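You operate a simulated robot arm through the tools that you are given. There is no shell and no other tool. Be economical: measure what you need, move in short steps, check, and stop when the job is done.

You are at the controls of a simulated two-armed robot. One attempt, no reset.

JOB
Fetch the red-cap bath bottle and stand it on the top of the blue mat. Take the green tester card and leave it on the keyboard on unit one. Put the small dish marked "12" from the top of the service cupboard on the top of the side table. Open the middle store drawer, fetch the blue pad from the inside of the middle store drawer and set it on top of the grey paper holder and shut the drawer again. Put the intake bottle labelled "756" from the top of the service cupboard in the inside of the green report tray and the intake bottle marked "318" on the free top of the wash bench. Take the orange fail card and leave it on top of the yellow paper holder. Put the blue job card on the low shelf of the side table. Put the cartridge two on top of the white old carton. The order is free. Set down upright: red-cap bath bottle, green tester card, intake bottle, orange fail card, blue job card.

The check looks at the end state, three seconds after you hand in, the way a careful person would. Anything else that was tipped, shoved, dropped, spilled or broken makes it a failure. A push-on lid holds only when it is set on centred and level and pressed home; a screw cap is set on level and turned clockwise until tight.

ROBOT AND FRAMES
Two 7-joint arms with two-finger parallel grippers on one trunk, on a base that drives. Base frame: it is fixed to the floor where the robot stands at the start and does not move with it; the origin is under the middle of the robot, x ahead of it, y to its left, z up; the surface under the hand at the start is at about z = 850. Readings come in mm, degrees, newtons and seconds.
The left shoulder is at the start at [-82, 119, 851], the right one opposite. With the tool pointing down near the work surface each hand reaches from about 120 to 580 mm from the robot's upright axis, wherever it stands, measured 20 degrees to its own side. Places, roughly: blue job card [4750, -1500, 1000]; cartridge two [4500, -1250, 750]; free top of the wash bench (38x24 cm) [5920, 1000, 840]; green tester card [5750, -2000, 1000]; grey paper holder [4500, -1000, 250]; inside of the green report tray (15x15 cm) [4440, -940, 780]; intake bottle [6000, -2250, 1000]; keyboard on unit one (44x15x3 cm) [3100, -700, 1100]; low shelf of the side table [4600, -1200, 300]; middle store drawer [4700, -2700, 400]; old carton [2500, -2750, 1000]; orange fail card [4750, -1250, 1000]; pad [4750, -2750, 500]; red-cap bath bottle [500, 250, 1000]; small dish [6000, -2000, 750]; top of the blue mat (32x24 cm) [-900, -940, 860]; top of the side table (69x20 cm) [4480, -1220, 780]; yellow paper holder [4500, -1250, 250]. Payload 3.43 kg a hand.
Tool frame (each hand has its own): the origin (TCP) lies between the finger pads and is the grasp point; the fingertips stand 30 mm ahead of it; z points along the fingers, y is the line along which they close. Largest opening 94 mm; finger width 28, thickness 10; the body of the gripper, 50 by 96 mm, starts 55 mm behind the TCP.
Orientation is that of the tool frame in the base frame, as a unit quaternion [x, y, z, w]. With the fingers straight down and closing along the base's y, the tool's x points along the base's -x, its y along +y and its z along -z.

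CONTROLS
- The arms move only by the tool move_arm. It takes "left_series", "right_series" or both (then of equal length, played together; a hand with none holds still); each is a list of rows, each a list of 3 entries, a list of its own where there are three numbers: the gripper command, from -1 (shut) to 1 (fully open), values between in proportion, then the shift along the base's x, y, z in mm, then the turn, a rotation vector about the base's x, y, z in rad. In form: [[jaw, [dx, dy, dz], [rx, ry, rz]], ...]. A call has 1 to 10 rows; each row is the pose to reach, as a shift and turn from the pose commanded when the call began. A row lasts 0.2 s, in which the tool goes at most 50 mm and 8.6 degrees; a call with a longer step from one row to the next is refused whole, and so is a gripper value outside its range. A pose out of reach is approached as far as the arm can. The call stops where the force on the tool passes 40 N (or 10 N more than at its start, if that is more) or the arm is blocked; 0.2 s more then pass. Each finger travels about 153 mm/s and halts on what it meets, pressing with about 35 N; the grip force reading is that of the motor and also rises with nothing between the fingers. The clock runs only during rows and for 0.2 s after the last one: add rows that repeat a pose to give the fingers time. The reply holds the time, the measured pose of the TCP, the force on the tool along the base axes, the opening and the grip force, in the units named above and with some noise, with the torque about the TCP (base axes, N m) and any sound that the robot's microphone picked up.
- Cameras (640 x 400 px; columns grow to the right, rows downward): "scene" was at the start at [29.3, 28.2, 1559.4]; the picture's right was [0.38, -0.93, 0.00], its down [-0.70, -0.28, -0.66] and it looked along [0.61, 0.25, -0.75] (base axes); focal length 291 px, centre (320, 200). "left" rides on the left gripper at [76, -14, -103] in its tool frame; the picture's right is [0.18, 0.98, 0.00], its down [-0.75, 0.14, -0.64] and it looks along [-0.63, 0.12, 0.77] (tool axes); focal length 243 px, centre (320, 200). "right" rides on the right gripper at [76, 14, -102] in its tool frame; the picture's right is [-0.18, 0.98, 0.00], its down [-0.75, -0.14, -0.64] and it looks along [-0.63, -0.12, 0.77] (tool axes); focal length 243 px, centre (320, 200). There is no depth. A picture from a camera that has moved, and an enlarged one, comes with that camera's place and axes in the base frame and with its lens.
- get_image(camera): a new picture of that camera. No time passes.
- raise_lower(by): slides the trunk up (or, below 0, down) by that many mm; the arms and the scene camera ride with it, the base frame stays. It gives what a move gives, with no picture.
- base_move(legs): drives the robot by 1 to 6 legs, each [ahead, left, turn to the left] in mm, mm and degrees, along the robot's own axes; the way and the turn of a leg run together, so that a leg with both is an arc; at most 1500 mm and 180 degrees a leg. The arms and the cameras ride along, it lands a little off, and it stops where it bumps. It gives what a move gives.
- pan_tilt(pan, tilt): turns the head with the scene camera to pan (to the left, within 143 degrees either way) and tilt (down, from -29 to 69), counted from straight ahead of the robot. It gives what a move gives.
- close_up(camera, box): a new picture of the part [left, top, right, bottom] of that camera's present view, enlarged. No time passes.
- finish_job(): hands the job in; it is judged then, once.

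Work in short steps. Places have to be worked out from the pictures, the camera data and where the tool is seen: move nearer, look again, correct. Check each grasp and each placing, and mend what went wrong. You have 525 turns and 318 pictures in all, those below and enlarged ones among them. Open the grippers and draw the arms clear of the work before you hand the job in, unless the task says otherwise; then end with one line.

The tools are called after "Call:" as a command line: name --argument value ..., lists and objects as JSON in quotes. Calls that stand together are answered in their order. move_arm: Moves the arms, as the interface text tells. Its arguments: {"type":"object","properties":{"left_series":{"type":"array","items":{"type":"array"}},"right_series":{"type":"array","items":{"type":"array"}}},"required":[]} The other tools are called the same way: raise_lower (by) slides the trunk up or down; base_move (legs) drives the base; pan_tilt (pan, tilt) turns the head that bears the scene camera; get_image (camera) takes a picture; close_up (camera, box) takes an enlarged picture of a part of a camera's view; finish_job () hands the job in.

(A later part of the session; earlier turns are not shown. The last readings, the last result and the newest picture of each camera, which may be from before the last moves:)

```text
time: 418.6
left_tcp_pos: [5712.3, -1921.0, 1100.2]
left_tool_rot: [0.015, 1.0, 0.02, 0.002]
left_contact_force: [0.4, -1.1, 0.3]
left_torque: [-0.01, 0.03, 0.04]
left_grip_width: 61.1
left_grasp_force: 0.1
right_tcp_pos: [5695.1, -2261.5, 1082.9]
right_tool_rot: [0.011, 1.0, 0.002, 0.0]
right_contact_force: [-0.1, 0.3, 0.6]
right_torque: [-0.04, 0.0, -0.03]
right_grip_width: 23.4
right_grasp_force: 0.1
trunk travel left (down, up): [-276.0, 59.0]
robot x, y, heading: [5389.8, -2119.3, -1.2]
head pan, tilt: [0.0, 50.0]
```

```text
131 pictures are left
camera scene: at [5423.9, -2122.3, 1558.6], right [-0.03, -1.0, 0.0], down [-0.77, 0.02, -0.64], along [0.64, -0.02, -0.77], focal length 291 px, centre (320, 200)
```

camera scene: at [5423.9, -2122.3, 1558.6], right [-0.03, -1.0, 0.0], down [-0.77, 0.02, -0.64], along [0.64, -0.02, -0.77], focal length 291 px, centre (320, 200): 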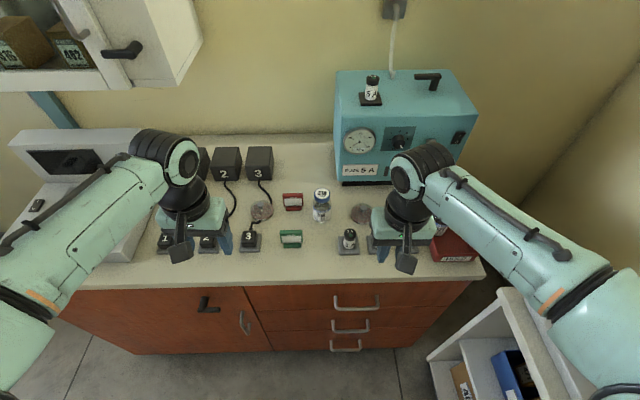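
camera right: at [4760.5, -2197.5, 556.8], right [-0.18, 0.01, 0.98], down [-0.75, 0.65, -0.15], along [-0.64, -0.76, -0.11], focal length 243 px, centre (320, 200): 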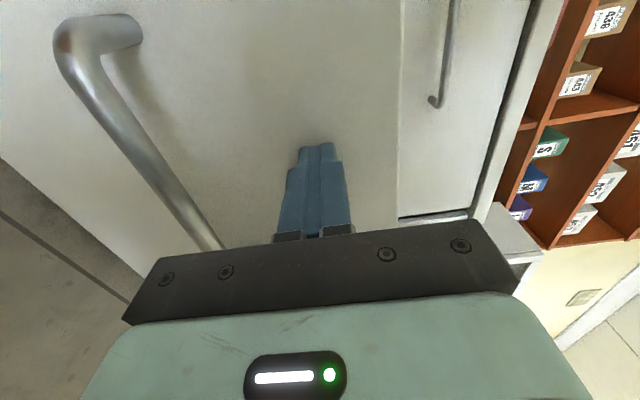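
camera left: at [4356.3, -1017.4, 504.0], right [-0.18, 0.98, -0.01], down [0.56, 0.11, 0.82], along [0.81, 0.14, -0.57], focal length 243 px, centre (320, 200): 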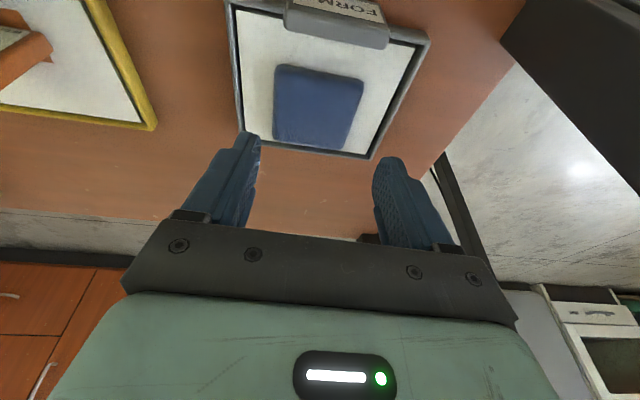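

Good view. I straighten the heading, and enlarge the cards and bottle 318.

Call:
base_move --legs '[[60, 0, 1.3]]'

Call:
close_up --camera "scene" --box '[250, 180, 370, 280]'

```text
time: 419.6
left_tcp_pos: [5767.6, -1916.0, 1101.0]
left_tool_rot: [0.004, 1.0, 0.019, 0.001]
left_contact_force: [0.8, 0.6, -0.4]
left_torque: [0.04, 0.03, -0.02]
left_grip_width: 61.2
left_grasp_force: 0.0
right_tcp_pos: [5758.3, -2255.1, 1082.8]
right_tool_rot: [-0.001, 1.0, 0.001, -0.001]
right_contact_force: [0.6, -0.5, 0.1]
right_torque: [0.0, 0.03, 0.0]
right_grip_width: 23.6
right_grasp_force: 0.1
trunk travel left (down, up): [-276.0, 59.0]
robot x, y, heading: [5449.1, -2117.6, -0.4]
head pan, tilt: [0.0, 50.0]
```

```text
4.00 times, centred on (310, 230) of scene
camera zoom: at [5484.0, -2122.5, 1558.5], right [0.0, -1.0, 0.0], down [-0.77, 0.0, -0.64], along [0.64, 0.0, -0.77], focal length 1166 px, centre (360, 80)
```

zoom: 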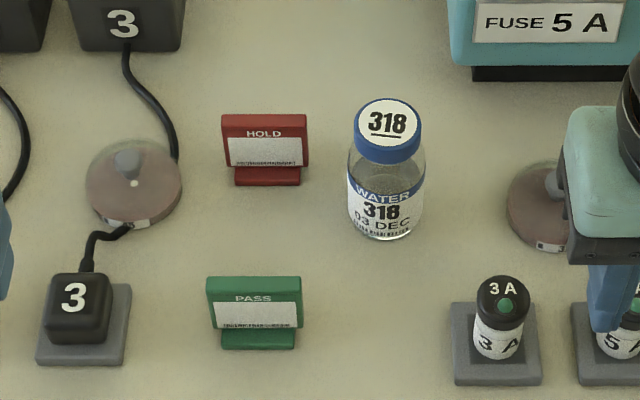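

Green PASS tester card ≈[5847, -2057], bottle 318 ≈[5925, -2140]. First the right hand goes over 318.

Call:
move_arm --right_series '[[0.3, [30, 25, 0], [0, 0, 0]], [0.7, [60, 50, 0], [0, 0, 0]], [0.7, [95, 75, 0], [0, 0, 0]], [0.7, [130, 95, 0], [0, 0, 0]], [0.7, [160, 112, 0], [0, 0, 0]], [0.7, [165, 114, -30], [0, 0, 0]], [0.7, [165, 114, -30], [0, 0, 0]]]'

Call:
get_image --camera "right"

Call:
get_image --camera "scene"

```text
time: 421.2
left_tcp_pos: [5767.3, -1913.1, 1100.7]
left_tool_rot: [0.004, 1.0, 0.019, 0.002]
left_contact_force: [0.0, -0.4, -0.5]
left_torque: [-0.02, 0.02, 0.02]
left_grip_width: 61.2
left_grasp_force: 0.0
right_tcp_pos: [5924.0, -2140.4, 1052.1]
right_tool_rot: [-0.001, 1.0, 0.001, 0.0]
right_contact_force: [-0.1, 0.3, 0.8]
right_torque: [0.0, 0.03, 0.03]
right_grip_width: 79.8
right_grasp_force: 0.0
trunk travel left (down, up): [-276.0, 59.0]
robot x, y, heading: [5448.5, -2117.5, -0.2]
head pan, tilt: [0.0, 50.0]
```

```text
129 pictures are left
camera right: at [5846.7, -2127.2, 1154.9], right [0.18, 0.98, 0.0], down [0.75, -0.14, 0.64], along [0.63, -0.12, -0.77], focal length 243 px, centre (320, 200)
```

right: 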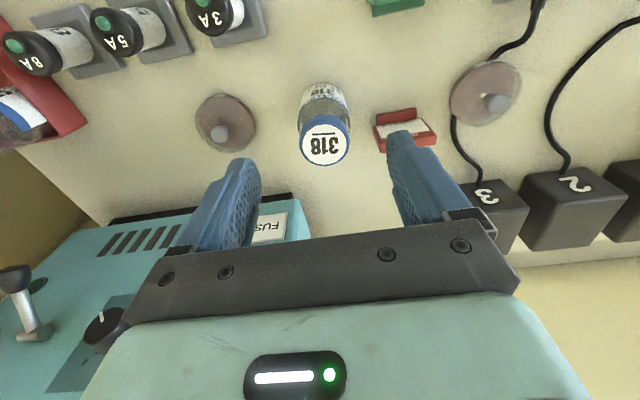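

```text
128 pictures are left
camera scene: at [5483.4, -2122.0, 1558.6], right [0.0, -1.0, 0.0], down [-0.77, 0.0, -0.64], along [0.64, 0.0, -0.77], focal length 291 px, centre (320, 200)
```

scene: 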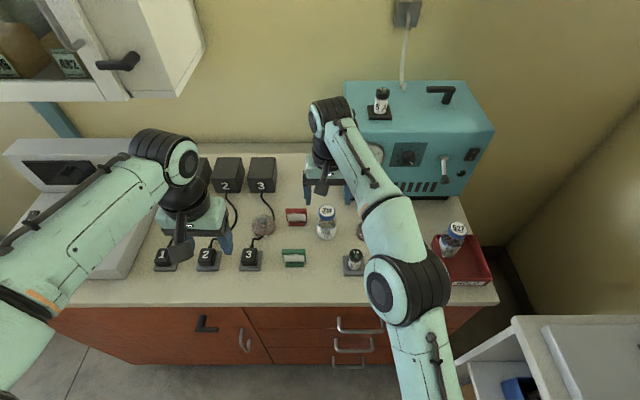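

Cap at ≈[5931, -2141]. I centre, lower to z≈945 and close.

Call:
move_arm --right_series '[[0.7, [7, -1, -35], [0, 0, 0]], [0.7, [7, -1, -70], [0, 0, 0]], [0.7, [7, -1, -95], [0, 0, 0]], [0.7, [7, -1, -107], [0, 0, 0]], [0.7, [7, -1, -107], [0, 0, 0]], [0, [7, -1, -107], [0, 0, 0]], [-1, [7, -1, -107], [0, 0, 0]], [-1, [7, -1, -107], [0, 0, 0]]]'

Call:
move_arm --right_series '[[-1, [0, 0, 40], [0, 0, 0]], [-1, [0, 0, 85], [0, 0, 0]], [-1, [0, 0, 130], [0, 0, 0]], [-1, [-30, -15, 155], [0, 0, 0]], [-1, [-70, -35, 160], [0, 0, 0]], [-1, [-110, -55, 160], [0, 0, 0]], [-1, [-150, -80, 160], [0, 0, 0]], [-1, [-175, -110, 160], [0, 0, 0]]]'

Call:
get_image --camera "scene"

```text
time: 423.0
left_tcp_pos: [5767.5, -1914.8, 1101.2]
left_tool_rot: [0.004, 1.0, 0.019, 0.001]
left_contact_force: [0.8, 0.1, -0.6]
left_torque: [0.03, 0.01, -0.01]
left_grip_width: 61.2
left_grasp_force: 0.2
right_tcp_pos: [5930.6, -2142.3, 945.6]
right_tool_rot: [0.0, 1.0, 0.001, 0.0]
right_contact_force: [0.6, -0.2, 0.7]
right_torque: [0.0, -0.02, 0.0]
right_grip_width: 50.3
right_grasp_force: 35.1
trunk travel left (down, up): [-276.0, 59.0]
robot x, y, heading: [5446.0, -2122.1, -0.2]
head pan, tilt: [0.0, 50.0]
```

```text
time: 424.8
left_tcp_pos: [5768.0, -1915.7, 1101.9]
left_tool_rot: [0.004, 1.0, 0.019, 0.001]
left_contact_force: [0.5, 0.3, 0.8]
left_torque: [0.04, 0.03, 0.02]
left_grip_width: 61.1
left_grasp_force: 0.0
right_tcp_pos: [5753.4, -2253.9, 1106.2]
right_tool_rot: [0.0, 1.0, 0.001, 0.001]
right_contact_force: [0.3, -0.5, -1.3]
right_torque: [0.01, 0.01, -0.03]
right_grip_width: 50.2
right_grasp_force: 35.0
right hand out of reach, approached as far as the arm can: row 3
trunk travel left (down, up): [-276.0, 59.0]
robot x, y, heading: [5446.1, -2117.9, -0.2]
head pan, tilt: [0.0, 50.0]
```

```text
127 pictures are left
camera scene: at [5482.4, -2123.3, 1558.6], right [0.0, -1.0, 0.0], down [-0.77, 0.0, -0.64], along [0.64, 0.0, -0.77], focal length 291 px, centre (320, 200)
```

scene: 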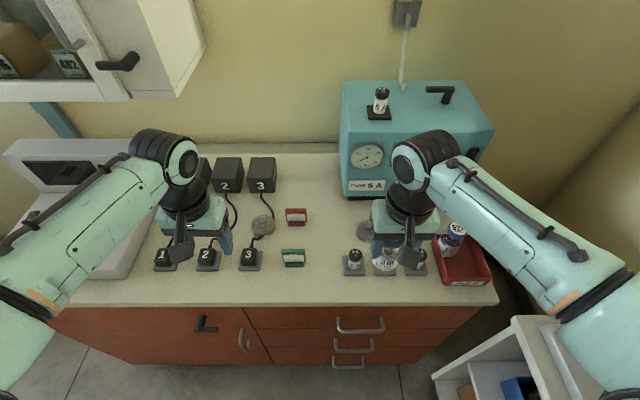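

318 held. For the far, high keyboard I'll hold the card by its side edges with the hand tilted 45° forward. I bring the left hand to a pre-grasp pose.

Call:
move_arm --left_series '[[0.6, [0, -20, 0], [0, -0.13, 0]], [0.6, [0, -40, 0], [0, -0.26, 0]], [0.6, [0, -60, -5], [0, -0.39, 0]], [0.6, [0, -80, -15], [0, -0.52, 0]], [0.6, [0, -100, -30], [0, -0.65, 0]], [0.6, [0, -120, -50], [0, -0.785, 0]], [0.6, [5, -142, -75], [0, -0.785, 0]], [0.6, [10, -142, -100], [0, -0.785, 0]]]'

Call:
get_image --camera "left"

Call:
get_image --camera "scene"

```text
time: 426.6
left_tcp_pos: [5778.2, -2057.5, 1001.3]
left_tool_rot: [-0.003, 0.924, 0.018, 0.383]
left_contact_force: [-0.3, 0.7, -0.3]
left_torque: [0.0, 0.01, -0.01]
left_grip_width: 75.2
left_grasp_force: 0.0
right_tcp_pos: [5754.4, -2251.8, 1106.5]
right_tool_rot: [0.0, 1.0, 0.001, 0.0]
right_contact_force: [-0.3, 0.0, -1.0]
right_torque: [-0.03, 0.01, -0.02]
right_grip_width: 50.2
right_grasp_force: 35.1
trunk travel left (down, up): [-276.0, 59.0]
robot x, y, heading: [5450.2, -2119.7, 0.0]
head pan, tilt: [0.0, 50.0]
```

```text
126 pictures are left
camera left: at [5650.6, -2074.5, 1018.1], right [-0.15, 0.98, -0.1], down [0.07, 0.11, 0.99], along [0.99, 0.14, -0.09], focal length 243 px, centre (320, 200)
```

left: 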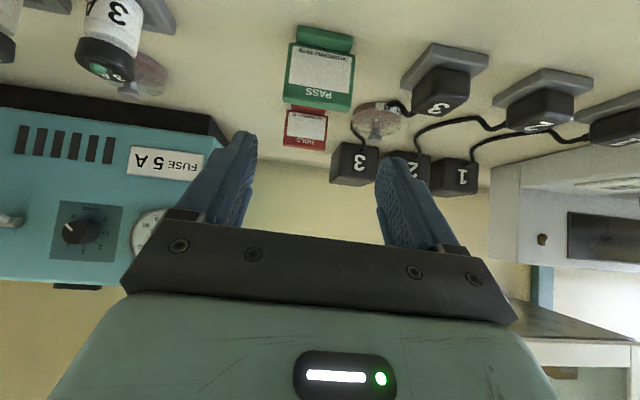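

```text
125 pictures are left
camera scene: at [5483.1, -2122.2, 1558.6], right [0.0, -1.0, 0.0], down [-0.77, 0.0, -0.64], along [0.64, 0.0, -0.77], focal length 291 px, centre (320, 200)
```

scene: 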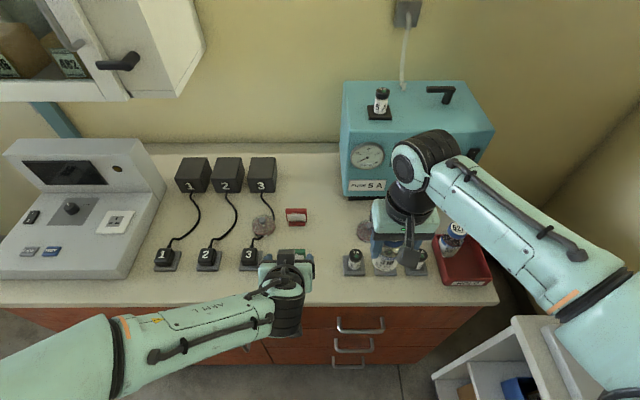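

Card centred at y≈-2058. I move in diagonally to [5843, -2057, 915] and close.

Call:
move_arm --left_series '[[0.6, [22, 0, -30], [0, 0, 0]], [0.6, [44, 0, -60], [0, 0, 0]], [0.6, [58, 0, -78], [0, 0, 0]], [0.6, [65, 0, -86], [0, 0, 0]], [0.6, [65, 0, -86], [0, 0, 0]]]'

Call:
get_image --camera "left"

Call:
close_up --camera "scene" --box '[220, 200, 360, 320]'

```text
time: 427.8
left_tcp_pos: [5842.9, -2056.1, 913.9]
left_tool_rot: [-0.004, 0.923, 0.019, 0.384]
left_contact_force: [-0.2, 0.5, -0.5]
left_torque: [-0.01, 0.01, 0.0]
left_grip_width: 74.9
left_grasp_force: 0.1
right_tcp_pos: [5754.6, -2252.6, 1107.8]
right_tool_rot: [-0.001, 1.0, 0.002, 0.0]
right_contact_force: [0.0, 0.0, -0.8]
right_torque: [0.03, 0.01, 0.0]
right_grip_width: 50.2
right_grasp_force: 35.3
trunk travel left (down, up): [-276.0, 59.0]
robot x, y, heading: [5448.9, -2125.3, -0.3]
head pan, tilt: [0.0, 50.0]
```

```text
124 pictures are left
camera left: at [5716.0, -2075.0, 931.9], right [-0.15, 0.98, -0.1], down [0.07, 0.11, 0.99], along [0.99, 0.14, -0.09], focal length 243 px, centre (320, 200)
```

left: 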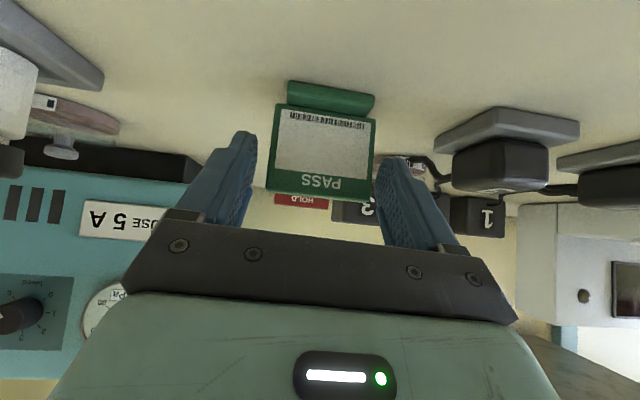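

```text
3.33 times, centred on (290, 260) of scene
camera zoom: at [5482.9, -2122.4, 1558.6], right [0.0, -1.0, 0.0], down [-0.77, 0.0, -0.64], along [0.64, 0.0, -0.77], focal length 971 px, centre (420, 0)
```

zoom: 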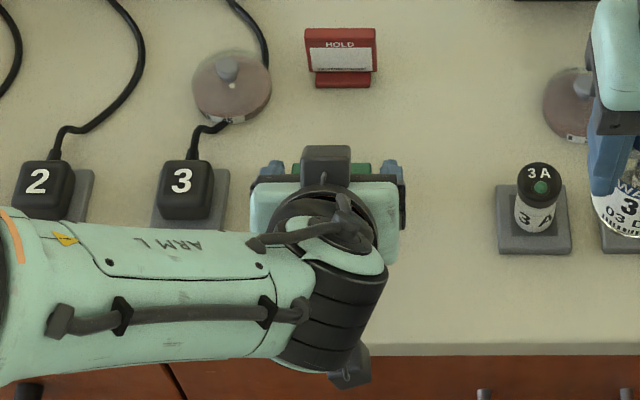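

The plate lies between the fingers. I close.

Call:
move_arm --left_series '[[0.4, [0, 1, 0], [0, 0, 0]], [0.1, [0, 1, 0], [0, 0, 0]], [-0.3, [0, 1, 0], [0, 0, 0]], [-0.3, [0, 1, 0], [0, 0, 0]]]'

Call:
move_arm --left_series '[[-0.3, [0, 0, 20], [0, 0, 0]], [-0.3, [0, 0, 60], [0, 0, 0]], [-0.3, [-10, 0, 100], [0, 0, 0]], [-0.3, [-30, 5, 140], [0, 0, 0]], [-0.3, [-40, 20, 180], [0, 0, 0]], [-0.3, [-50, 45, 200], [0, 0, 0]]]'

Call:
get_image --camera "left"

```text
time: 428.8
left_tcp_pos: [5842.2, -2056.1, 915.0]
left_tool_rot: [-0.003, 0.923, 0.019, 0.384]
left_contact_force: [-0.5, -0.5, 3.7]
left_torque: [-0.13, -0.04, 0.01]
left_grip_width: 59.4
left_grasp_force: 34.8
right_tcp_pos: [5754.6, -2254.5, 1107.6]
right_tool_rot: [-0.001, 1.0, 0.001, 0.0]
right_contact_force: [1.1, 0.6, -1.3]
right_torque: [0.0, 0.01, -0.01]
right_grip_width: 50.7
right_grasp_force: 34.7
trunk travel left (down, up): [-276.0, 59.0]
robot x, y, heading: [5445.9, -2120.7, -0.3]
head pan, tilt: [0.0, 50.0]
```

```text
time: 430.2
left_tcp_pos: [5791.2, -2011.4, 1115.8]
left_tool_rot: [-0.003, 0.923, 0.018, 0.384]
left_contact_force: [-0.5, 0.2, -0.9]
left_torque: [0.01, 0.0, -0.01]
left_grip_width: 59.0
left_grasp_force: 35.2
right_tcp_pos: [5753.5, -2253.8, 1106.4]
right_tool_rot: [-0.001, 1.0, 0.0, 0.001]
right_contact_force: [-0.3, 0.6, -1.6]
right_torque: [0.01, -0.02, 0.01]
right_grip_width: 50.5
right_grasp_force: 35.6
trunk travel left (down, up): [-276.0, 59.0]
robot x, y, heading: [5448.1, -2117.6, -0.4]
head pan, tilt: [0.0, 50.0]
```

```text
122 pictures are left
camera left: at [5664.2, -2028.4, 1133.7], right [-0.15, 0.98, -0.1], down [0.07, 0.11, 0.99], along [0.99, 0.14, -0.09], focal length 243 px, centre (320, 200)
```

left: 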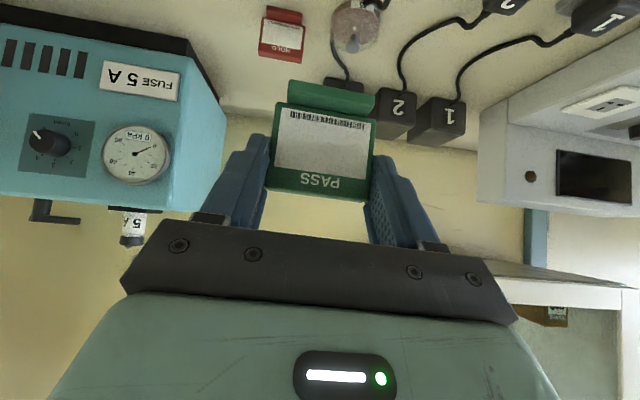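

Tester card held firmly. Now to the wash bench with 318: I back off and strafe north, looking on the way.

Call:
base_move --legs '[[-230, 0, 0.3], [0, 1450, 0]]'

Call:
pan_tilt --pan 45 --tilt 25

Call:
get_image --camera "scene"

```text
time: 444.5
left_tcp_pos: [5544.2, -540.7, 1115.4]
left_tool_rot: [-0.014, 0.923, 0.023, 0.383]
left_contact_force: [0.0, -0.4, 0.1]
left_torque: [0.02, 0.0, -0.01]
left_grip_width: 59.1
left_grasp_force: 35.1
right_tcp_pos: [5512.4, -784.6, 1106.8]
right_tool_rot: [-0.012, 1.0, 0.001, -0.001]
right_contact_force: [-0.2, -0.7, -1.3]
right_torque: [-0.01, 0.06, 0.02]
right_grip_width: 50.1
right_grasp_force: 35.5
trunk travel left (down, up): [-276.0, 59.0]
robot x, y, heading: [5206.9, -657.8, 0.9]
head pan, tilt: [0.0, 50.0]
```

```text
time: 445.6
left_tcp_pos: [5543.5, -541.6, 1115.2]
left_tool_rot: [-0.015, 0.923, 0.023, 0.384]
left_contact_force: [-0.3, -0.2, 0.3]
left_torque: [-0.02, 0.0, -0.01]
left_grip_width: 59.0
left_grasp_force: 35.1
right_tcp_pos: [5511.8, -784.4, 1107.1]
right_tool_rot: [-0.013, 1.0, 0.001, 0.0]
right_contact_force: [0.6, -0.7, -0.4]
right_torque: [-0.02, 0.02, 0.02]
right_grip_width: 50.5
right_grasp_force: 35.0
trunk travel left (down, up): [-276.0, 59.0]
robot x, y, heading: [5199.6, -656.8, 1.3]
head pan, tilt: [45.0, 25.0]
```

```text
121 pictures are left
camera scene: at [5224.7, -595.5, 1596.1], right [0.72, -0.69, 0.0], down [-0.29, -0.3, -0.91], along [0.63, 0.65, -0.42], focal length 291 px, centre (320, 200)
```

scene: 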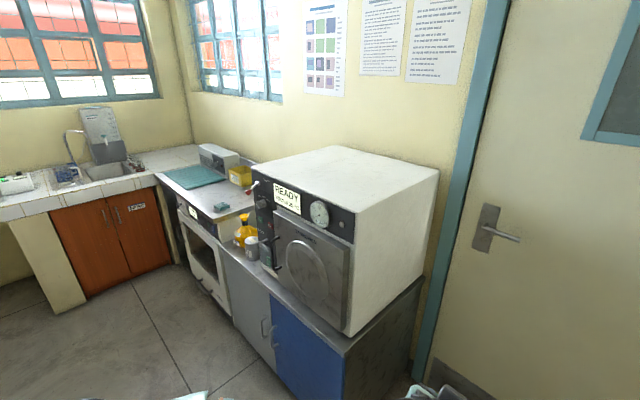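

The wash bench is beyond the autoclave. I strafe on to be in front of it, a little further back.

Call:
base_move --legs '[[-80, 0, -1], [0, 1400, 0]]'

Call:
pan_tilt --pan 10 --tilt 35

Call:
get_image --camera "scene"

```text
time: 458.8
left_tcp_pos: [5470.4, 860.7, 1114.7]
left_tool_rot: [-0.001, 0.923, 0.018, 0.384]
left_contact_force: [-0.7, -1.3, -0.6]
left_torque: [0.02, -0.05, 0.02]
left_grip_width: 59.0
left_grasp_force: 35.0
right_tcp_pos: [5431.9, 618.8, 1107.1]
right_tool_rot: [0.002, 1.0, 0.001, -0.001]
right_contact_force: [-0.2, 0.5, -1.0]
right_torque: [0.02, 0.01, -0.02]
right_grip_width: 50.3
right_grasp_force: 34.9
trunk travel left (down, up): [-276.0, 59.0]
robot x, y, heading: [5126.1, 751.1, -0.4]
head pan, tilt: [45.0, 25.0]
```

```text
time: 459.8
left_tcp_pos: [5470.4, 860.2, 1115.5]
left_tool_rot: [-0.002, 0.923, 0.019, 0.384]
left_contact_force: [0.1, -0.2, 0.0]
left_torque: [0.02, -0.03, -0.02]
left_grip_width: 59.0
left_grasp_force: 35.0
right_tcp_pos: [5432.2, 618.4, 1106.3]
right_tool_rot: [0.002, 1.0, 0.001, -0.001]
right_contact_force: [-0.4, 0.2, -1.5]
right_torque: [0.02, 0.01, 0.01]
right_grip_width: 50.1
right_grasp_force: 34.7
trunk travel left (down, up): [-276.0, 59.0]
robot x, y, heading: [5124.0, 752.9, -0.5]
head pan, tilt: [10.0, 35.0]
```

```text
120 pictures are left
camera scene: at [5170.9, 764.9, 1580.3], right [0.17, -0.99, 0.0], down [-0.57, -0.1, -0.82], along [0.81, 0.14, -0.57], focal length 291 px, centre (320, 200)
```

scene: 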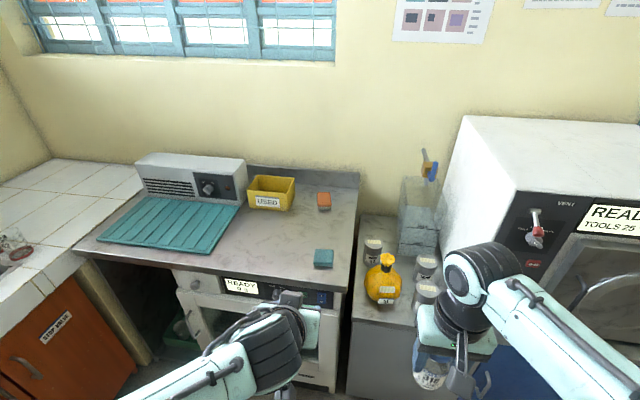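

The free top lies between the teal mat and the sponges, around [5910, 1000]. I move in front of it.

Call:
base_move --legs '[[0, 335, 0.4], [330, 0, 0]]'

Call:
pan_tilt --pan -10 --tilt 50

Call:
get_image --camera "scene"

Call:
get_image --camera "right"

```text
time: 465.1
left_tcp_pos: [5798.0, 1200.3, 1114.9]
left_tool_rot: [-0.005, 0.923, 0.019, 0.383]
left_contact_force: [-0.4, 0.7, -0.2]
left_torque: [0.02, 0.02, -0.03]
left_grip_width: 58.9
left_grasp_force: 35.0
right_tcp_pos: [5760.6, 957.8, 1105.4]
right_tool_rot: [-0.003, 1.0, 0.001, 0.0]
right_contact_force: [-0.2, -0.1, -1.0]
right_torque: [-0.02, 0.03, 0.02]
right_grip_width: 50.2
right_grasp_force: 35.3
trunk travel left (down, up): [-276.0, 59.0]
robot x, y, heading: [5452.6, 1088.3, 0.0]
head pan, tilt: [10.0, 35.0]
```

```text
time: 466.0
left_tcp_pos: [5797.4, 1200.0, 1115.5]
left_tool_rot: [-0.005, 0.923, 0.02, 0.385]
left_contact_force: [0.5, 0.2, 0.5]
left_torque: [0.05, 0.01, 0.01]
left_grip_width: 59.0
left_grasp_force: 35.2
right_tcp_pos: [5760.6, 957.2, 1107.0]
right_tool_rot: [-0.003, 1.0, 0.001, 0.0]
right_contact_force: [0.2, -0.3, -1.8]
right_torque: [0.0, 0.0, 0.0]
right_grip_width: 50.5
right_grasp_force: 35.4
trunk travel left (down, up): [-276.0, 59.0]
robot x, y, heading: [5453.7, 1086.7, 0.1]
head pan, tilt: [-10.0, 50.0]
```

```text
119 pictures are left
camera scene: at [5488.2, 1073.9, 1558.6], right [-0.17, -0.99, 0.0], down [-0.75, 0.13, -0.64], along [0.63, -0.11, -0.77], focal length 291 px, centre (320, 200)
```

scene: 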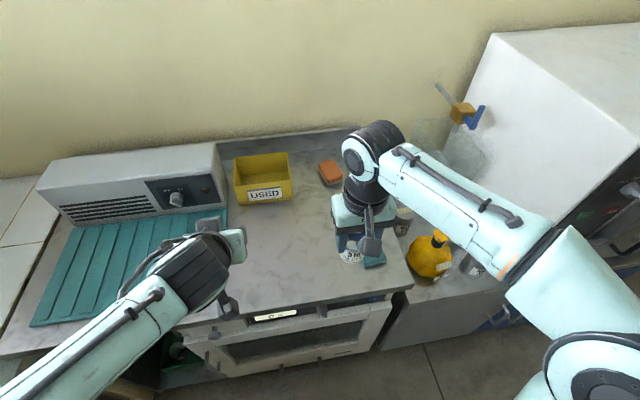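

```text
118 pictures are left
camera right: at [5684.0, 971.0, 1208.5], right [0.18, 0.98, 0.0], down [0.75, -0.14, 0.64], along [0.63, -0.11, -0.77], focal length 243 px, centre (320, 200)
```

right: 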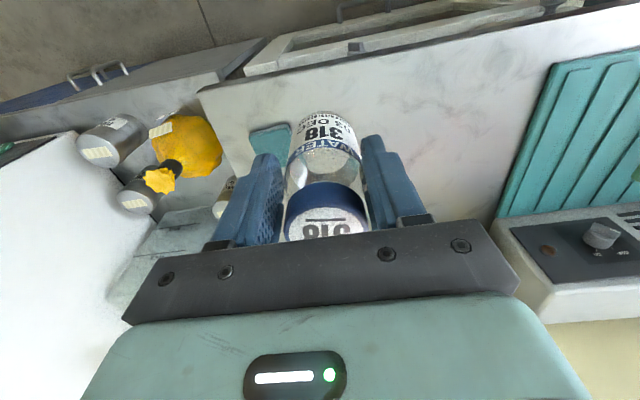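

I carry 318 to about [5905, 1020] and lower to z≈930.

Call:
move_arm --right_series '[[-1, [35, 16, 0], [0, 0, 0]], [-1, [75, 32, 0], [0, 0, 0]], [-1, [115, 48, -5], [0, 0, 0]], [-1, [144, 63, -25], [0, 0, 0]], [-1, [144, 63, -70], [0, 0, 0]], [-1, [144, 63, -115], [0, 0, 0]], [-1, [144, 63, -150], [0, 0, 0]], [-1, [144, 63, -172], [0, 0, 0]], [-1, [144, 63, -172], [0, 0, 0]]]'

Call:
get_image --camera "scene"

Call:
get_image --camera "right"

```text
time: 468.0
left_tcp_pos: [5798.8, 1200.1, 1116.2]
left_tool_rot: [-0.005, 0.923, 0.019, 0.384]
left_contact_force: [0.4, -0.2, 0.1]
left_torque: [0.01, 0.0, 0.02]
left_grip_width: 59.2
left_grasp_force: 34.6
right_tcp_pos: [5906.0, 1021.2, 935.6]
right_tool_rot: [-0.003, 1.0, 0.002, 0.002]
right_contact_force: [-0.3, -1.4, 12.8]
right_torque: [-0.23, 0.03, 0.01]
right_grip_width: 50.4
right_grasp_force: 35.0
trunk travel left (down, up): [-276.0, 59.0]
robot x, y, heading: [5454.2, 1092.0, 0.0]
head pan, tilt: [-10.0, 50.0]
```

```text
117 pictures are left
camera scene: at [5487.2, 1073.8, 1558.8], right [-0.17, -0.98, 0.0], down [-0.75, 0.13, -0.64], along [0.63, -0.11, -0.77], focal length 291 px, centre (320, 200)
```

scene: 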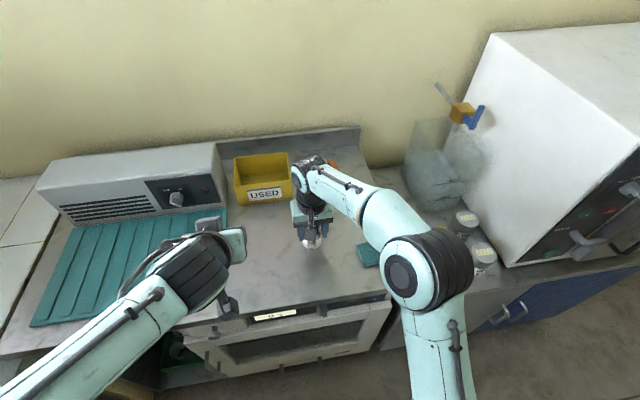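

```text
116 pictures are left
camera right: at [5827.6, 1034.4, 1037.3], right [0.18, 0.98, 0.0], down [0.75, -0.14, 0.65], along [0.64, -0.11, -0.76], focal length 243 px, centre (320, 200)
```

right: 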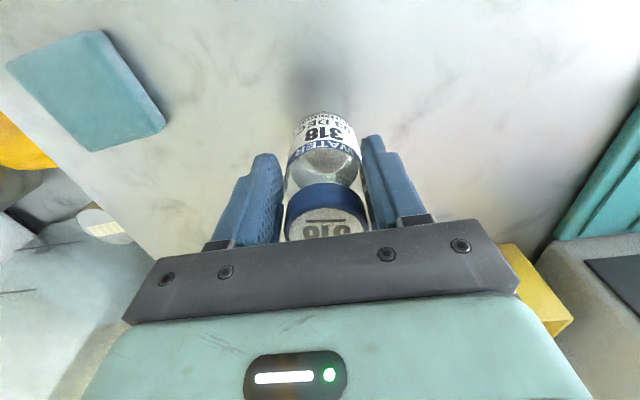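

A 13 N upward force shows it just touches. I press 1.5 mm more to confirm.

Call:
move_arm --right_series '[[-1, [0, 0, -1.5], [0, 0, 0]], [-1, [0, 0, -1.5], [0, 0, 0]]]'

```text
time: 468.6
left_tcp_pos: [5795.4, 1200.3, 1116.3]
left_tool_rot: [-0.005, 0.923, 0.019, 0.384]
left_contact_force: [0.2, -0.2, -0.8]
left_torque: [0.0, 0.0, 0.01]
left_grip_width: 59.1
left_grasp_force: 35.6
right_tcp_pos: [5905.9, 1021.3, 935.3]
right_tool_rot: [-0.003, 1.0, 0.002, 0.002]
right_contact_force: [0.4, -1.9, 29.1]
right_torque: [-0.3, -0.14, -0.02]
right_grip_width: 50.2
right_grasp_force: 35.1
trunk travel left (down, up): [-276.0, 59.0]
robot x, y, heading: [5456.8, 1082.9, -0.1]
head pan, tilt: [-10.0, 50.0]
```

Firm contact (29 N). I ease up 2 mm, release and rise.

Call:
move_arm --right_series '[[-1, [0, 0, 2], [0, 0, 0]], [0.2, [0, 0, 2], [0, 0, 0]], [0.5, [0, 0, 2], [0, 0, 0]], [0.5, [0, 0, 2], [0, 0, 0]], [0.5, [0, 0, 40], [0, 0, 0]], [0.5, [0, 0, 85], [0, 0, 0]], [0.5, [0, 0, 130], [0, 0, 0]], [0.5, [-30, -15, 155], [0, 0, 0]], [0.5, [-70, -30, 165], [0, 0, 0]], [0.5, [-110, -45, 165], [0, 0, 0]]]'

Call:
get_image --camera "right"

Call:
close_up --camera "scene" --box '[220, 140, 420, 290]'

```text
time: 470.8
left_tcp_pos: [5796.6, 1199.1, 1115.6]
left_tool_rot: [-0.006, 0.923, 0.021, 0.385]
left_contact_force: [0.6, 0.7, -0.5]
left_torque: [-0.02, 0.01, -0.01]
left_grip_width: 58.9
left_grasp_force: 35.0
right_tcp_pos: [5793.4, 976.3, 1099.6]
right_tool_rot: [-0.003, 1.0, 0.001, 0.001]
right_contact_force: [0.0, -0.7, 0.0]
right_torque: [-0.01, 0.01, 0.0]
right_grip_width: 70.8
right_grasp_force: 0.0
trunk travel left (down, up): [-276.0, 59.0]
robot x, y, heading: [5454.0, 1088.4, -0.2]
head pan, tilt: [-10.0, 50.0]
```

```text
115 pictures are left
camera right: at [5716.9, 988.4, 1201.2], right [0.18, 0.98, 0.0], down [0.75, -0.14, 0.64], along [0.63, -0.11, -0.77], focal length 243 px, centre (320, 200)
```

right: 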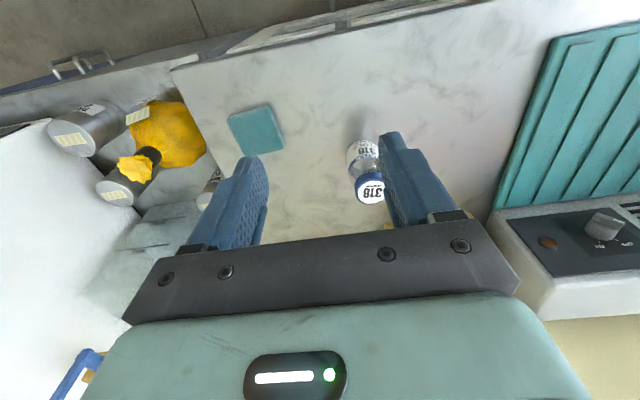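

```text
2.67 times, centred on (320, 215) of scene
camera zoom: at [5487.0, 1073.1, 1558.6], right [-0.17, -0.98, 0.0], down [-0.75, 0.13, -0.64], along [0.63, -0.11, -0.77], focal length 777 px, centre (320, 160)
```

zoom: 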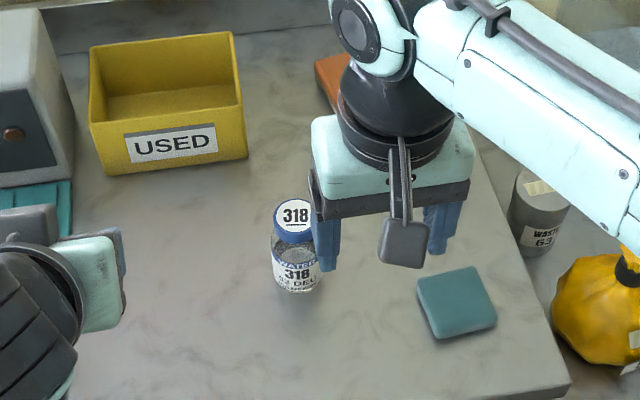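

318 stands upright on the wash bench. Now the keyboard: I drive back west across the open floor and turn to face unit one.

Call:
base_move --legs '[[-1450, 0, 0], [0, -1400, 0], [0, 0, 180]]'

Call:
pan_tilt --pan 0 --tilt 35

Call:
get_image --camera "scene"

```text
time: 497.4
left_tcp_pos: [3660.3, -422.9, 1115.7]
left_tool_rot: [0.923, -0.002, -0.386, 0.018]
left_contact_force: [-0.2, 0.5, 0.1]
left_torque: [0.01, 0.0, -0.04]
left_grip_width: 59.0
left_grasp_force: 35.1
right_tcp_pos: [3665.3, -197.6, 1099.4]
right_tool_rot: [1.0, -0.007, 0.0, 0.001]
right_contact_force: [0.0, -0.4, 0.7]
right_torque: [0.0, -0.01, 0.0]
right_grip_width: 70.6
right_grasp_force: 0.1
trunk travel left (down, up): [-276.0, 59.0]
robot x, y, heading: [4004.8, -318.2, 179.3]
head pan, tilt: [-10.0, 50.0]
```

```text
time: 498.1
left_tcp_pos: [3659.6, -422.3, 1115.5]
left_tool_rot: [0.923, -0.003, -0.383, 0.017]
left_contact_force: [-0.9, 0.8, 0.4]
left_torque: [0.0, -0.03, 0.02]
left_grip_width: 58.9
left_grasp_force: 34.9
right_tcp_pos: [3665.3, -198.1, 1099.9]
right_tool_rot: [1.0, -0.006, 0.001, 0.001]
right_contact_force: [0.1, -0.8, 0.3]
right_torque: [0.01, -0.01, 0.01]
right_grip_width: 70.7
right_grasp_force: 0.1
trunk travel left (down, up): [-276.0, 59.0]
robot x, y, heading: [4003.2, -316.7, 179.0]
head pan, tilt: [0.0, 35.0]
```

```text
113 pictures are left
camera scene: at [3960.1, -317.3, 1580.3], right [0.02, 1.0, 0.0], down [0.57, -0.01, -0.82], along [-0.82, 0.01, -0.57], focal length 291 px, centre (320, 200)
```

scene: 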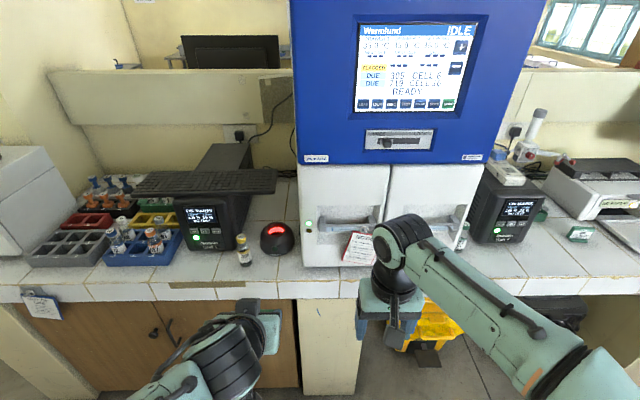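

Unit one is the left black box with the keyboard on top. I shift left, drive closer and raise the trunk to look down on it.

Call:
base_move --legs '[[0, 270, 0.7], [270, 0, 0]]'

Call:
raise_lower --by 57

Call:
pan_tilt --pan 5 --tilt 38

Call:
get_image --camera "scene"

Call:
get_image --camera "left"

```text
time: 502.6
left_tcp_pos: [3391.0, -696.4, 1115.3]
left_tool_rot: [0.923, 0.004, -0.383, 0.02]
left_contact_force: [-1.8, -0.2, -0.4]
left_torque: [0.02, 0.01, 0.0]
left_grip_width: 59.1
left_grasp_force: 35.4
right_tcp_pos: [3394.0, -473.7, 1098.2]
right_tool_rot: [1.0, 0.0, 0.0, 0.0]
right_contact_force: [-0.5, 0.4, 0.2]
right_torque: [0.01, 0.0, -0.03]
right_grip_width: 70.3
right_grasp_force: 0.1
trunk travel left (down, up): [-276.0, 59.0]
robot x, y, heading: [3731.8, -589.2, 179.8]
head pan, tilt: [0.0, 35.0]
```

```text
time: 503.6
left_tcp_pos: [3392.0, -697.9, 1173.0]
left_tool_rot: [0.923, 0.003, -0.385, 0.02]
left_contact_force: [-0.5, 1.1, 0.5]
left_torque: [-0.02, 0.02, 0.0]
left_grip_width: 58.7
left_grasp_force: 35.1
right_tcp_pos: [3394.1, -471.6, 1157.1]
right_tool_rot: [1.0, 0.0, -0.001, 0.001]
right_contact_force: [0.1, 0.1, -0.3]
right_torque: [-0.01, 0.0, -0.01]
right_grip_width: 70.7
right_grasp_force: 0.0
trunk travel left (down, up): [-333.0, 2.0]
robot x, y, heading: [3734.6, -589.6, 179.8]
head pan, tilt: [0.0, 35.0]
```

```text
time: 504.2
left_tcp_pos: [3390.6, -696.5, 1173.4]
left_tool_rot: [0.923, 0.003, -0.384, 0.019]
left_contact_force: [-0.3, -0.7, -0.4]
left_torque: [0.0, 0.02, 0.02]
left_grip_width: 58.8
left_grasp_force: 35.4
right_tcp_pos: [3394.3, -472.7, 1156.2]
right_tool_rot: [1.0, 0.0, 0.0, 0.001]
right_contact_force: [0.5, -0.5, 0.0]
right_torque: [-0.02, 0.01, 0.04]
right_grip_width: 70.2
right_grasp_force: 0.0
trunk travel left (down, up): [-333.0, 2.0]
robot x, y, heading: [3735.2, -588.4, 179.9]
head pan, tilt: [5.0, 38.0]
```

```text
112 pictures are left
camera scene: at [3693.4, -595.6, 1636.2], right [-0.08, 1.0, 0.0], down [0.61, 0.05, -0.79], along [-0.79, -0.07, -0.62], focal length 291 px, centre (320, 200)
```

scene: 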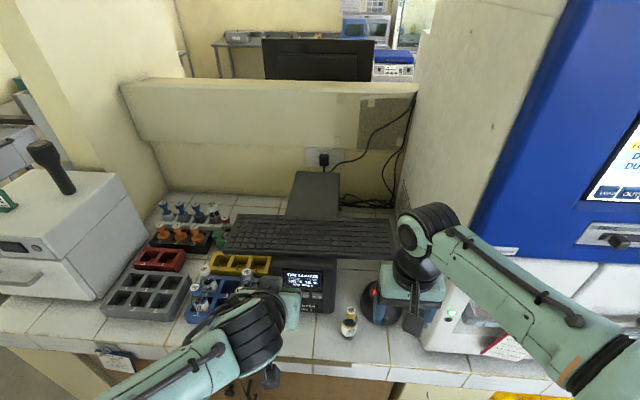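

```text
111 pictures are left
camera left: at [3516.5, -680.4, 1190.4], right [0.15, -0.98, -0.1], down [-0.07, -0.11, 0.99], along [-0.99, -0.14, -0.09], focal length 243 px, centre (320, 200)
```

left: 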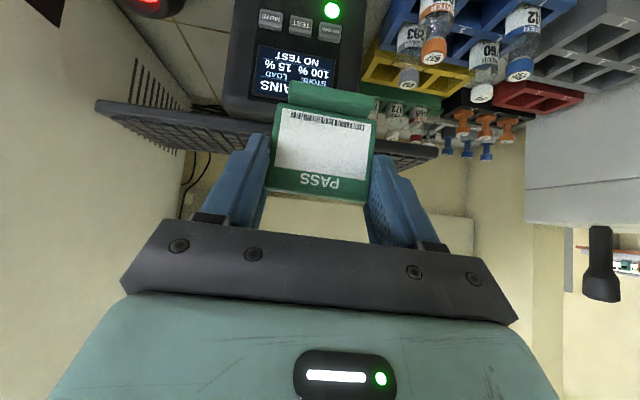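

Keyboard: x≈3065..3195, y≈-890..-445, top z≈1075; unit centre y≈-690. I draw the right hand back, drive 55 mm ahead, then extend the card over [3130, -690].

Call:
move_arm --right_series '[[0.5, [30, -10, 0], [0, 0, 0]], [0.5, [60, -20, 0], [0, 0, 0]]]'

Call:
base_move --legs '[[55, 0, 0]]'

Call:
move_arm --left_series '[[-0.3, [-40, 2, 5], [0, 0, 0]], [-0.3, [-80, 4, 8], [0, 0, 0]], [-0.3, [-120, 6, 8], [0, 0, 0]], [-0.3, [-160, 6, 8], [0, 0, 0]], [-0.3, [-190, 6, 8], [0, 0, 0]], [-0.3, [-190, 6, 8], [0, 0, 0]]]'

Call:
get_image --camera "scene"

Call:
get_image --camera "left"

```text
time: 504.8
left_tcp_pos: [3390.9, -697.8, 1172.8]
left_tool_rot: [0.923, 0.004, -0.385, 0.02]
left_contact_force: [0.1, 0.0, -0.9]
left_torque: [-0.01, -0.03, 0.0]
left_grip_width: 58.9
left_grasp_force: 34.6
right_tcp_pos: [3454.3, -493.7, 1155.7]
right_tool_rot: [1.0, 0.0, -0.001, 0.002]
right_contact_force: [0.6, 1.0, -0.2]
right_torque: [0.01, -0.01, -0.01]
right_grip_width: 70.6
right_grasp_force: 0.0
trunk travel left (down, up): [-333.0, 2.0]
robot x, y, heading: [3732.7, -585.7, 179.9]
head pan, tilt: [5.0, 38.0]
```

```text
time: 505.8
left_tcp_pos: [3339.8, -696.0, 1171.5]
left_tool_rot: [0.923, 0.004, -0.384, 0.019]
left_contact_force: [0.6, -1.1, -0.2]
left_torque: [-0.02, 0.02, -0.04]
left_grip_width: 59.0
left_grasp_force: 34.9
right_tcp_pos: [3402.9, -492.2, 1155.8]
right_tool_rot: [1.0, 0.001, -0.001, 0.0]
right_contact_force: [-0.4, -1.2, -0.3]
right_torque: [0.01, -0.03, -0.01]
right_grip_width: 70.5
right_grasp_force: 0.1
trunk travel left (down, up): [-333.0, 2.0]
robot x, y, heading: [3674.1, -587.2, 179.8]
head pan, tilt: [5.0, 38.0]
```

```text
time: 507.2
left_tcp_pos: [3148.4, -693.2, 1180.6]
left_tool_rot: [0.923, 0.003, -0.385, 0.019]
left_contact_force: [0.0, 0.5, 0.0]
left_torque: [-0.02, -0.01, -0.04]
left_grip_width: 59.0
left_grasp_force: 35.2
right_tcp_pos: [3400.8, -493.0, 1157.2]
right_tool_rot: [1.0, 0.001, -0.001, 0.001]
right_contact_force: [-0.4, -0.3, -0.5]
right_torque: [-0.01, 0.01, -0.03]
right_grip_width: 70.5
right_grasp_force: 0.1
trunk travel left (down, up): [-333.0, 2.0]
robot x, y, heading: [3679.5, -590.1, 180.0]
head pan, tilt: [5.0, 38.0]
```

```text
110 pictures are left
camera scene: at [3640.0, -595.5, 1636.2], right [-0.08, 1.0, 0.0], down [0.61, 0.05, -0.79], along [-0.79, -0.07, -0.62], focal length 291 px, centre (320, 200)
```

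scene: 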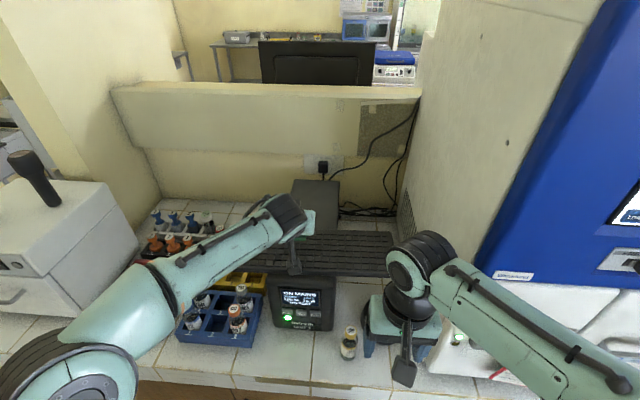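

```text
109 pictures are left
camera left: at [3274.1, -675.2, 1198.2], right [0.15, -0.98, -0.1], down [-0.07, -0.11, 0.99], along [-0.99, -0.14, -0.09], focal length 243 px, centre (320, 200)
```

left: 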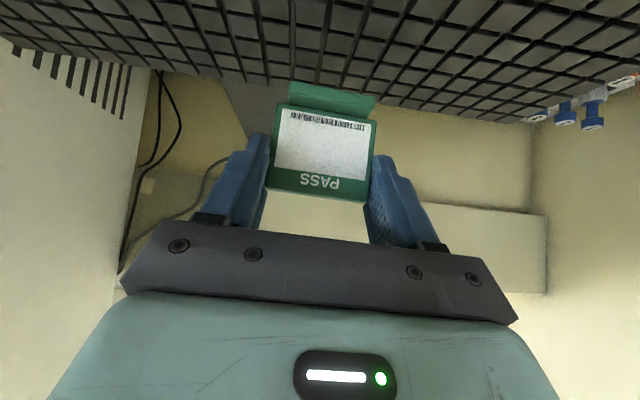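

The card is over the keyboard (x 3063..3195). I move 12 mm further and lower towards contact near z≈1117.

Call:
move_arm --left_series '[[-0.3, [-12, 2, -15], [0, 0, 0]], [-0.3, [-12, 2, -35], [0, 0, 0]], [-0.3, [-12, 2, -48], [0, 0, 0]], [-0.3, [-12, 2, -52], [0, 0, 0]], [-0.3, [-12, 2, -55], [0, 0, 0]], [-0.3, [-12, 2, -58], [0, 0, 0]], [-0.3, [-12, 2, -61], [0, 0, 0]], [-0.3, [-12, 2, -64], [0, 0, 0]]]'

Call:
get_image --camera "left"

```text
time: 508.1
left_tcp_pos: [3134.2, -689.9, 1144.3]
left_tool_rot: [0.917, 0.005, -0.399, 0.015]
left_contact_force: [1.2, -0.4, 11.2]
left_torque: [0.2, -0.05, -0.03]
left_grip_width: 59.1
left_grasp_force: 34.8
right_tcp_pos: [3401.4, -492.3, 1155.9]
right_tool_rot: [1.0, 0.0, -0.001, 0.002]
right_contact_force: [0.0, -0.8, 0.6]
right_torque: [0.03, -0.02, 0.01]
right_grip_width: 70.7
right_grasp_force: 0.0
trunk travel left (down, up): [-333.0, 2.0]
robot x, y, heading: [3678.7, -586.9, 179.6]
head pan, tilt: [5.0, 38.0]
stopped in row 4 (left hand): the force on the tool passed its limit at 44 N (the readings are from after the stop); the commanded pose is now the measured one
```

```text
108 pictures are left
camera left: at [3259.7, -672.5, 1158.1], right [0.15, -0.98, -0.11], down [-0.04, -0.12, 0.99], along [-0.99, -0.14, -0.06], focal length 243 px, centre (320, 200)
```

left: 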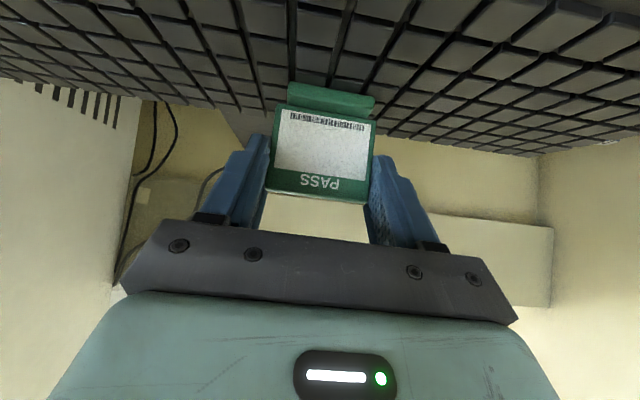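

Contact came at z≈1144 (keyboard top ≈1102), with the hand bent by 1.8°. I lift 5 mm, restore the angle and lower gently again.

Call:
move_arm --left_series '[[-0.3, [0, 0, 4], [0, -0.02, 0]], [-0.3, [0, 0, 7], [0, -0.034, 0]], [-0.3, [0, 0, 7], [0, -0.034, 0]]]'

Call:
move_arm --left_series '[[-0.3, [0, 0, -2], [0, 0, 0]], [-0.3, [0, 0, -4], [0, 0, 0]], [-0.3, [0, 0, -5], [0, 0, 0]], [-0.3, [0, 0, -6], [0, 0, 0]]]'

Call:
close_up --camera "left" --box '[200, 60, 440, 220]'

```text
time: 508.9
left_tcp_pos: [3133.8, -689.3, 1146.5]
left_tool_rot: [0.926, 0.004, -0.378, 0.017]
left_contact_force: [-0.8, -0.3, -0.3]
left_torque: [-0.02, -0.03, -0.01]
left_grip_width: 59.2
left_grasp_force: 35.0
right_tcp_pos: [3401.1, -492.8, 1156.7]
right_tool_rot: [1.0, 0.001, -0.001, 0.001]
right_contact_force: [0.0, -0.4, 0.5]
right_torque: [0.08, -0.02, 0.01]
right_grip_width: 70.4
right_grasp_force: 0.0
trunk travel left (down, up): [-333.0, 2.0]
robot x, y, heading: [3675.4, -586.4, 179.6]
head pan, tilt: [5.0, 38.0]
```

```text
time: 509.9
left_tcp_pos: [3135.4, -689.3, 1143.9]
left_tool_rot: [0.924, 0.006, -0.381, 0.016]
left_contact_force: [-0.4, -1.7, 10.4]
left_torque: [0.14, 0.04, -0.01]
left_grip_width: 58.9
left_grasp_force: 35.0
right_tcp_pos: [3400.2, -493.1, 1156.5]
right_tool_rot: [1.0, 0.001, -0.001, 0.001]
right_contact_force: [-0.4, 1.0, 0.3]
right_torque: [-0.02, 0.02, 0.01]
right_grip_width: 70.6
right_grasp_force: 0.0
trunk travel left (down, up): [-333.0, 2.0]
robot x, y, heading: [3678.5, -585.9, 180.3]
head pan, tilt: [5.0, 38.0]
```

```text
2.50 times, centred on (320, 140) of left
camera zoom: at [3259.4, -672.8, 1162.7], right [0.15, -0.98, -0.11], down [-0.08, -0.12, 0.99], along [-0.99, -0.14, -0.1], focal length 606 px, centre (320, 350)
```

zoom: 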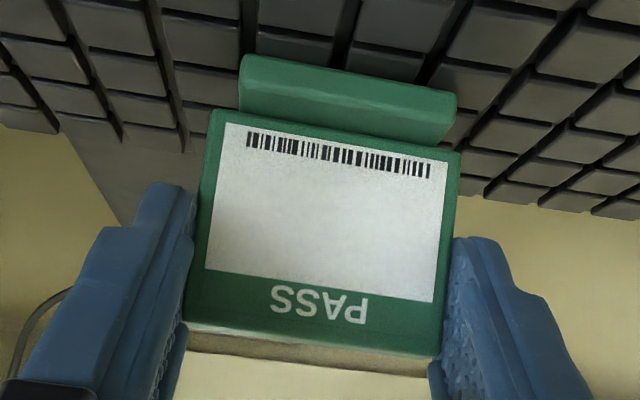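

The keyboard top being higher, its span is x≈3100..3228; I lift slightly, move 22 mm toward me to be more central, and lower again.

Call:
move_arm --left_series '[[-0.3, [0, 0, 5], [0, 0, 0]], [-0.3, [0, 0, 10], [0, 0, 0]], [-0.3, [12, 0, 10], [0, 0, 0]], [-0.3, [22, 0, 10], [0, 0, 0]], [-0.3, [22, 0, 5], [0, 0, 0]], [-0.3, [22, 0, 2], [0, 0, 0]], [-0.3, [22, 0, 0], [0, 0, 0]], [-0.3, [22, 0, -1], [0, 0, 0]]]'

Call:
get_image --camera "left"

Call:
close_up --camera "scene" --box '[220, 170, 420, 300]'

```text
time: 511.7
left_tcp_pos: [3155.7, -688.4, 1144.7]
left_tool_rot: [0.924, 0.005, -0.383, 0.015]
left_contact_force: [-2.0, -1.6, 18.8]
left_torque: [0.35, 0.02, 0.02]
left_grip_width: 58.8
left_grasp_force: 35.4
right_tcp_pos: [3401.4, -494.3, 1156.1]
right_tool_rot: [1.0, 0.001, 0.0, 0.001]
right_contact_force: [-0.1, -0.4, 0.2]
right_torque: [0.0, -0.01, 0.02]
right_grip_width: 70.5
right_grasp_force: 0.1
trunk travel left (down, up): [-333.0, 2.0]
robot x, y, heading: [3679.4, -583.9, 179.9]
head pan, tilt: [5.0, 38.0]
```

```text
106 pictures are left
camera left: at [3281.4, -672.8, 1162.6], right [0.15, -0.98, -0.11], down [-0.08, -0.12, 0.99], along [-0.99, -0.14, -0.09], focal length 243 px, centre (320, 200)
```

left: 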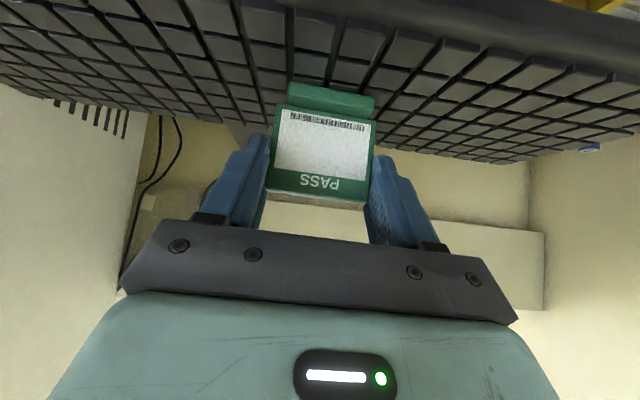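

```text
3.08 times, centred on (320, 235) of scene
camera zoom: at [3640.9, -595.5, 1636.4], right [-0.08, 1.0, 0.0], down [0.61, 0.05, -0.79], along [-0.79, -0.07, -0.61], focal length 897 px, centre (320, 92)
```

zoom: 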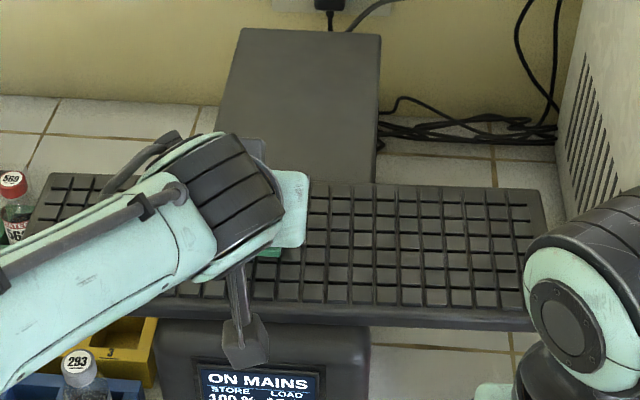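

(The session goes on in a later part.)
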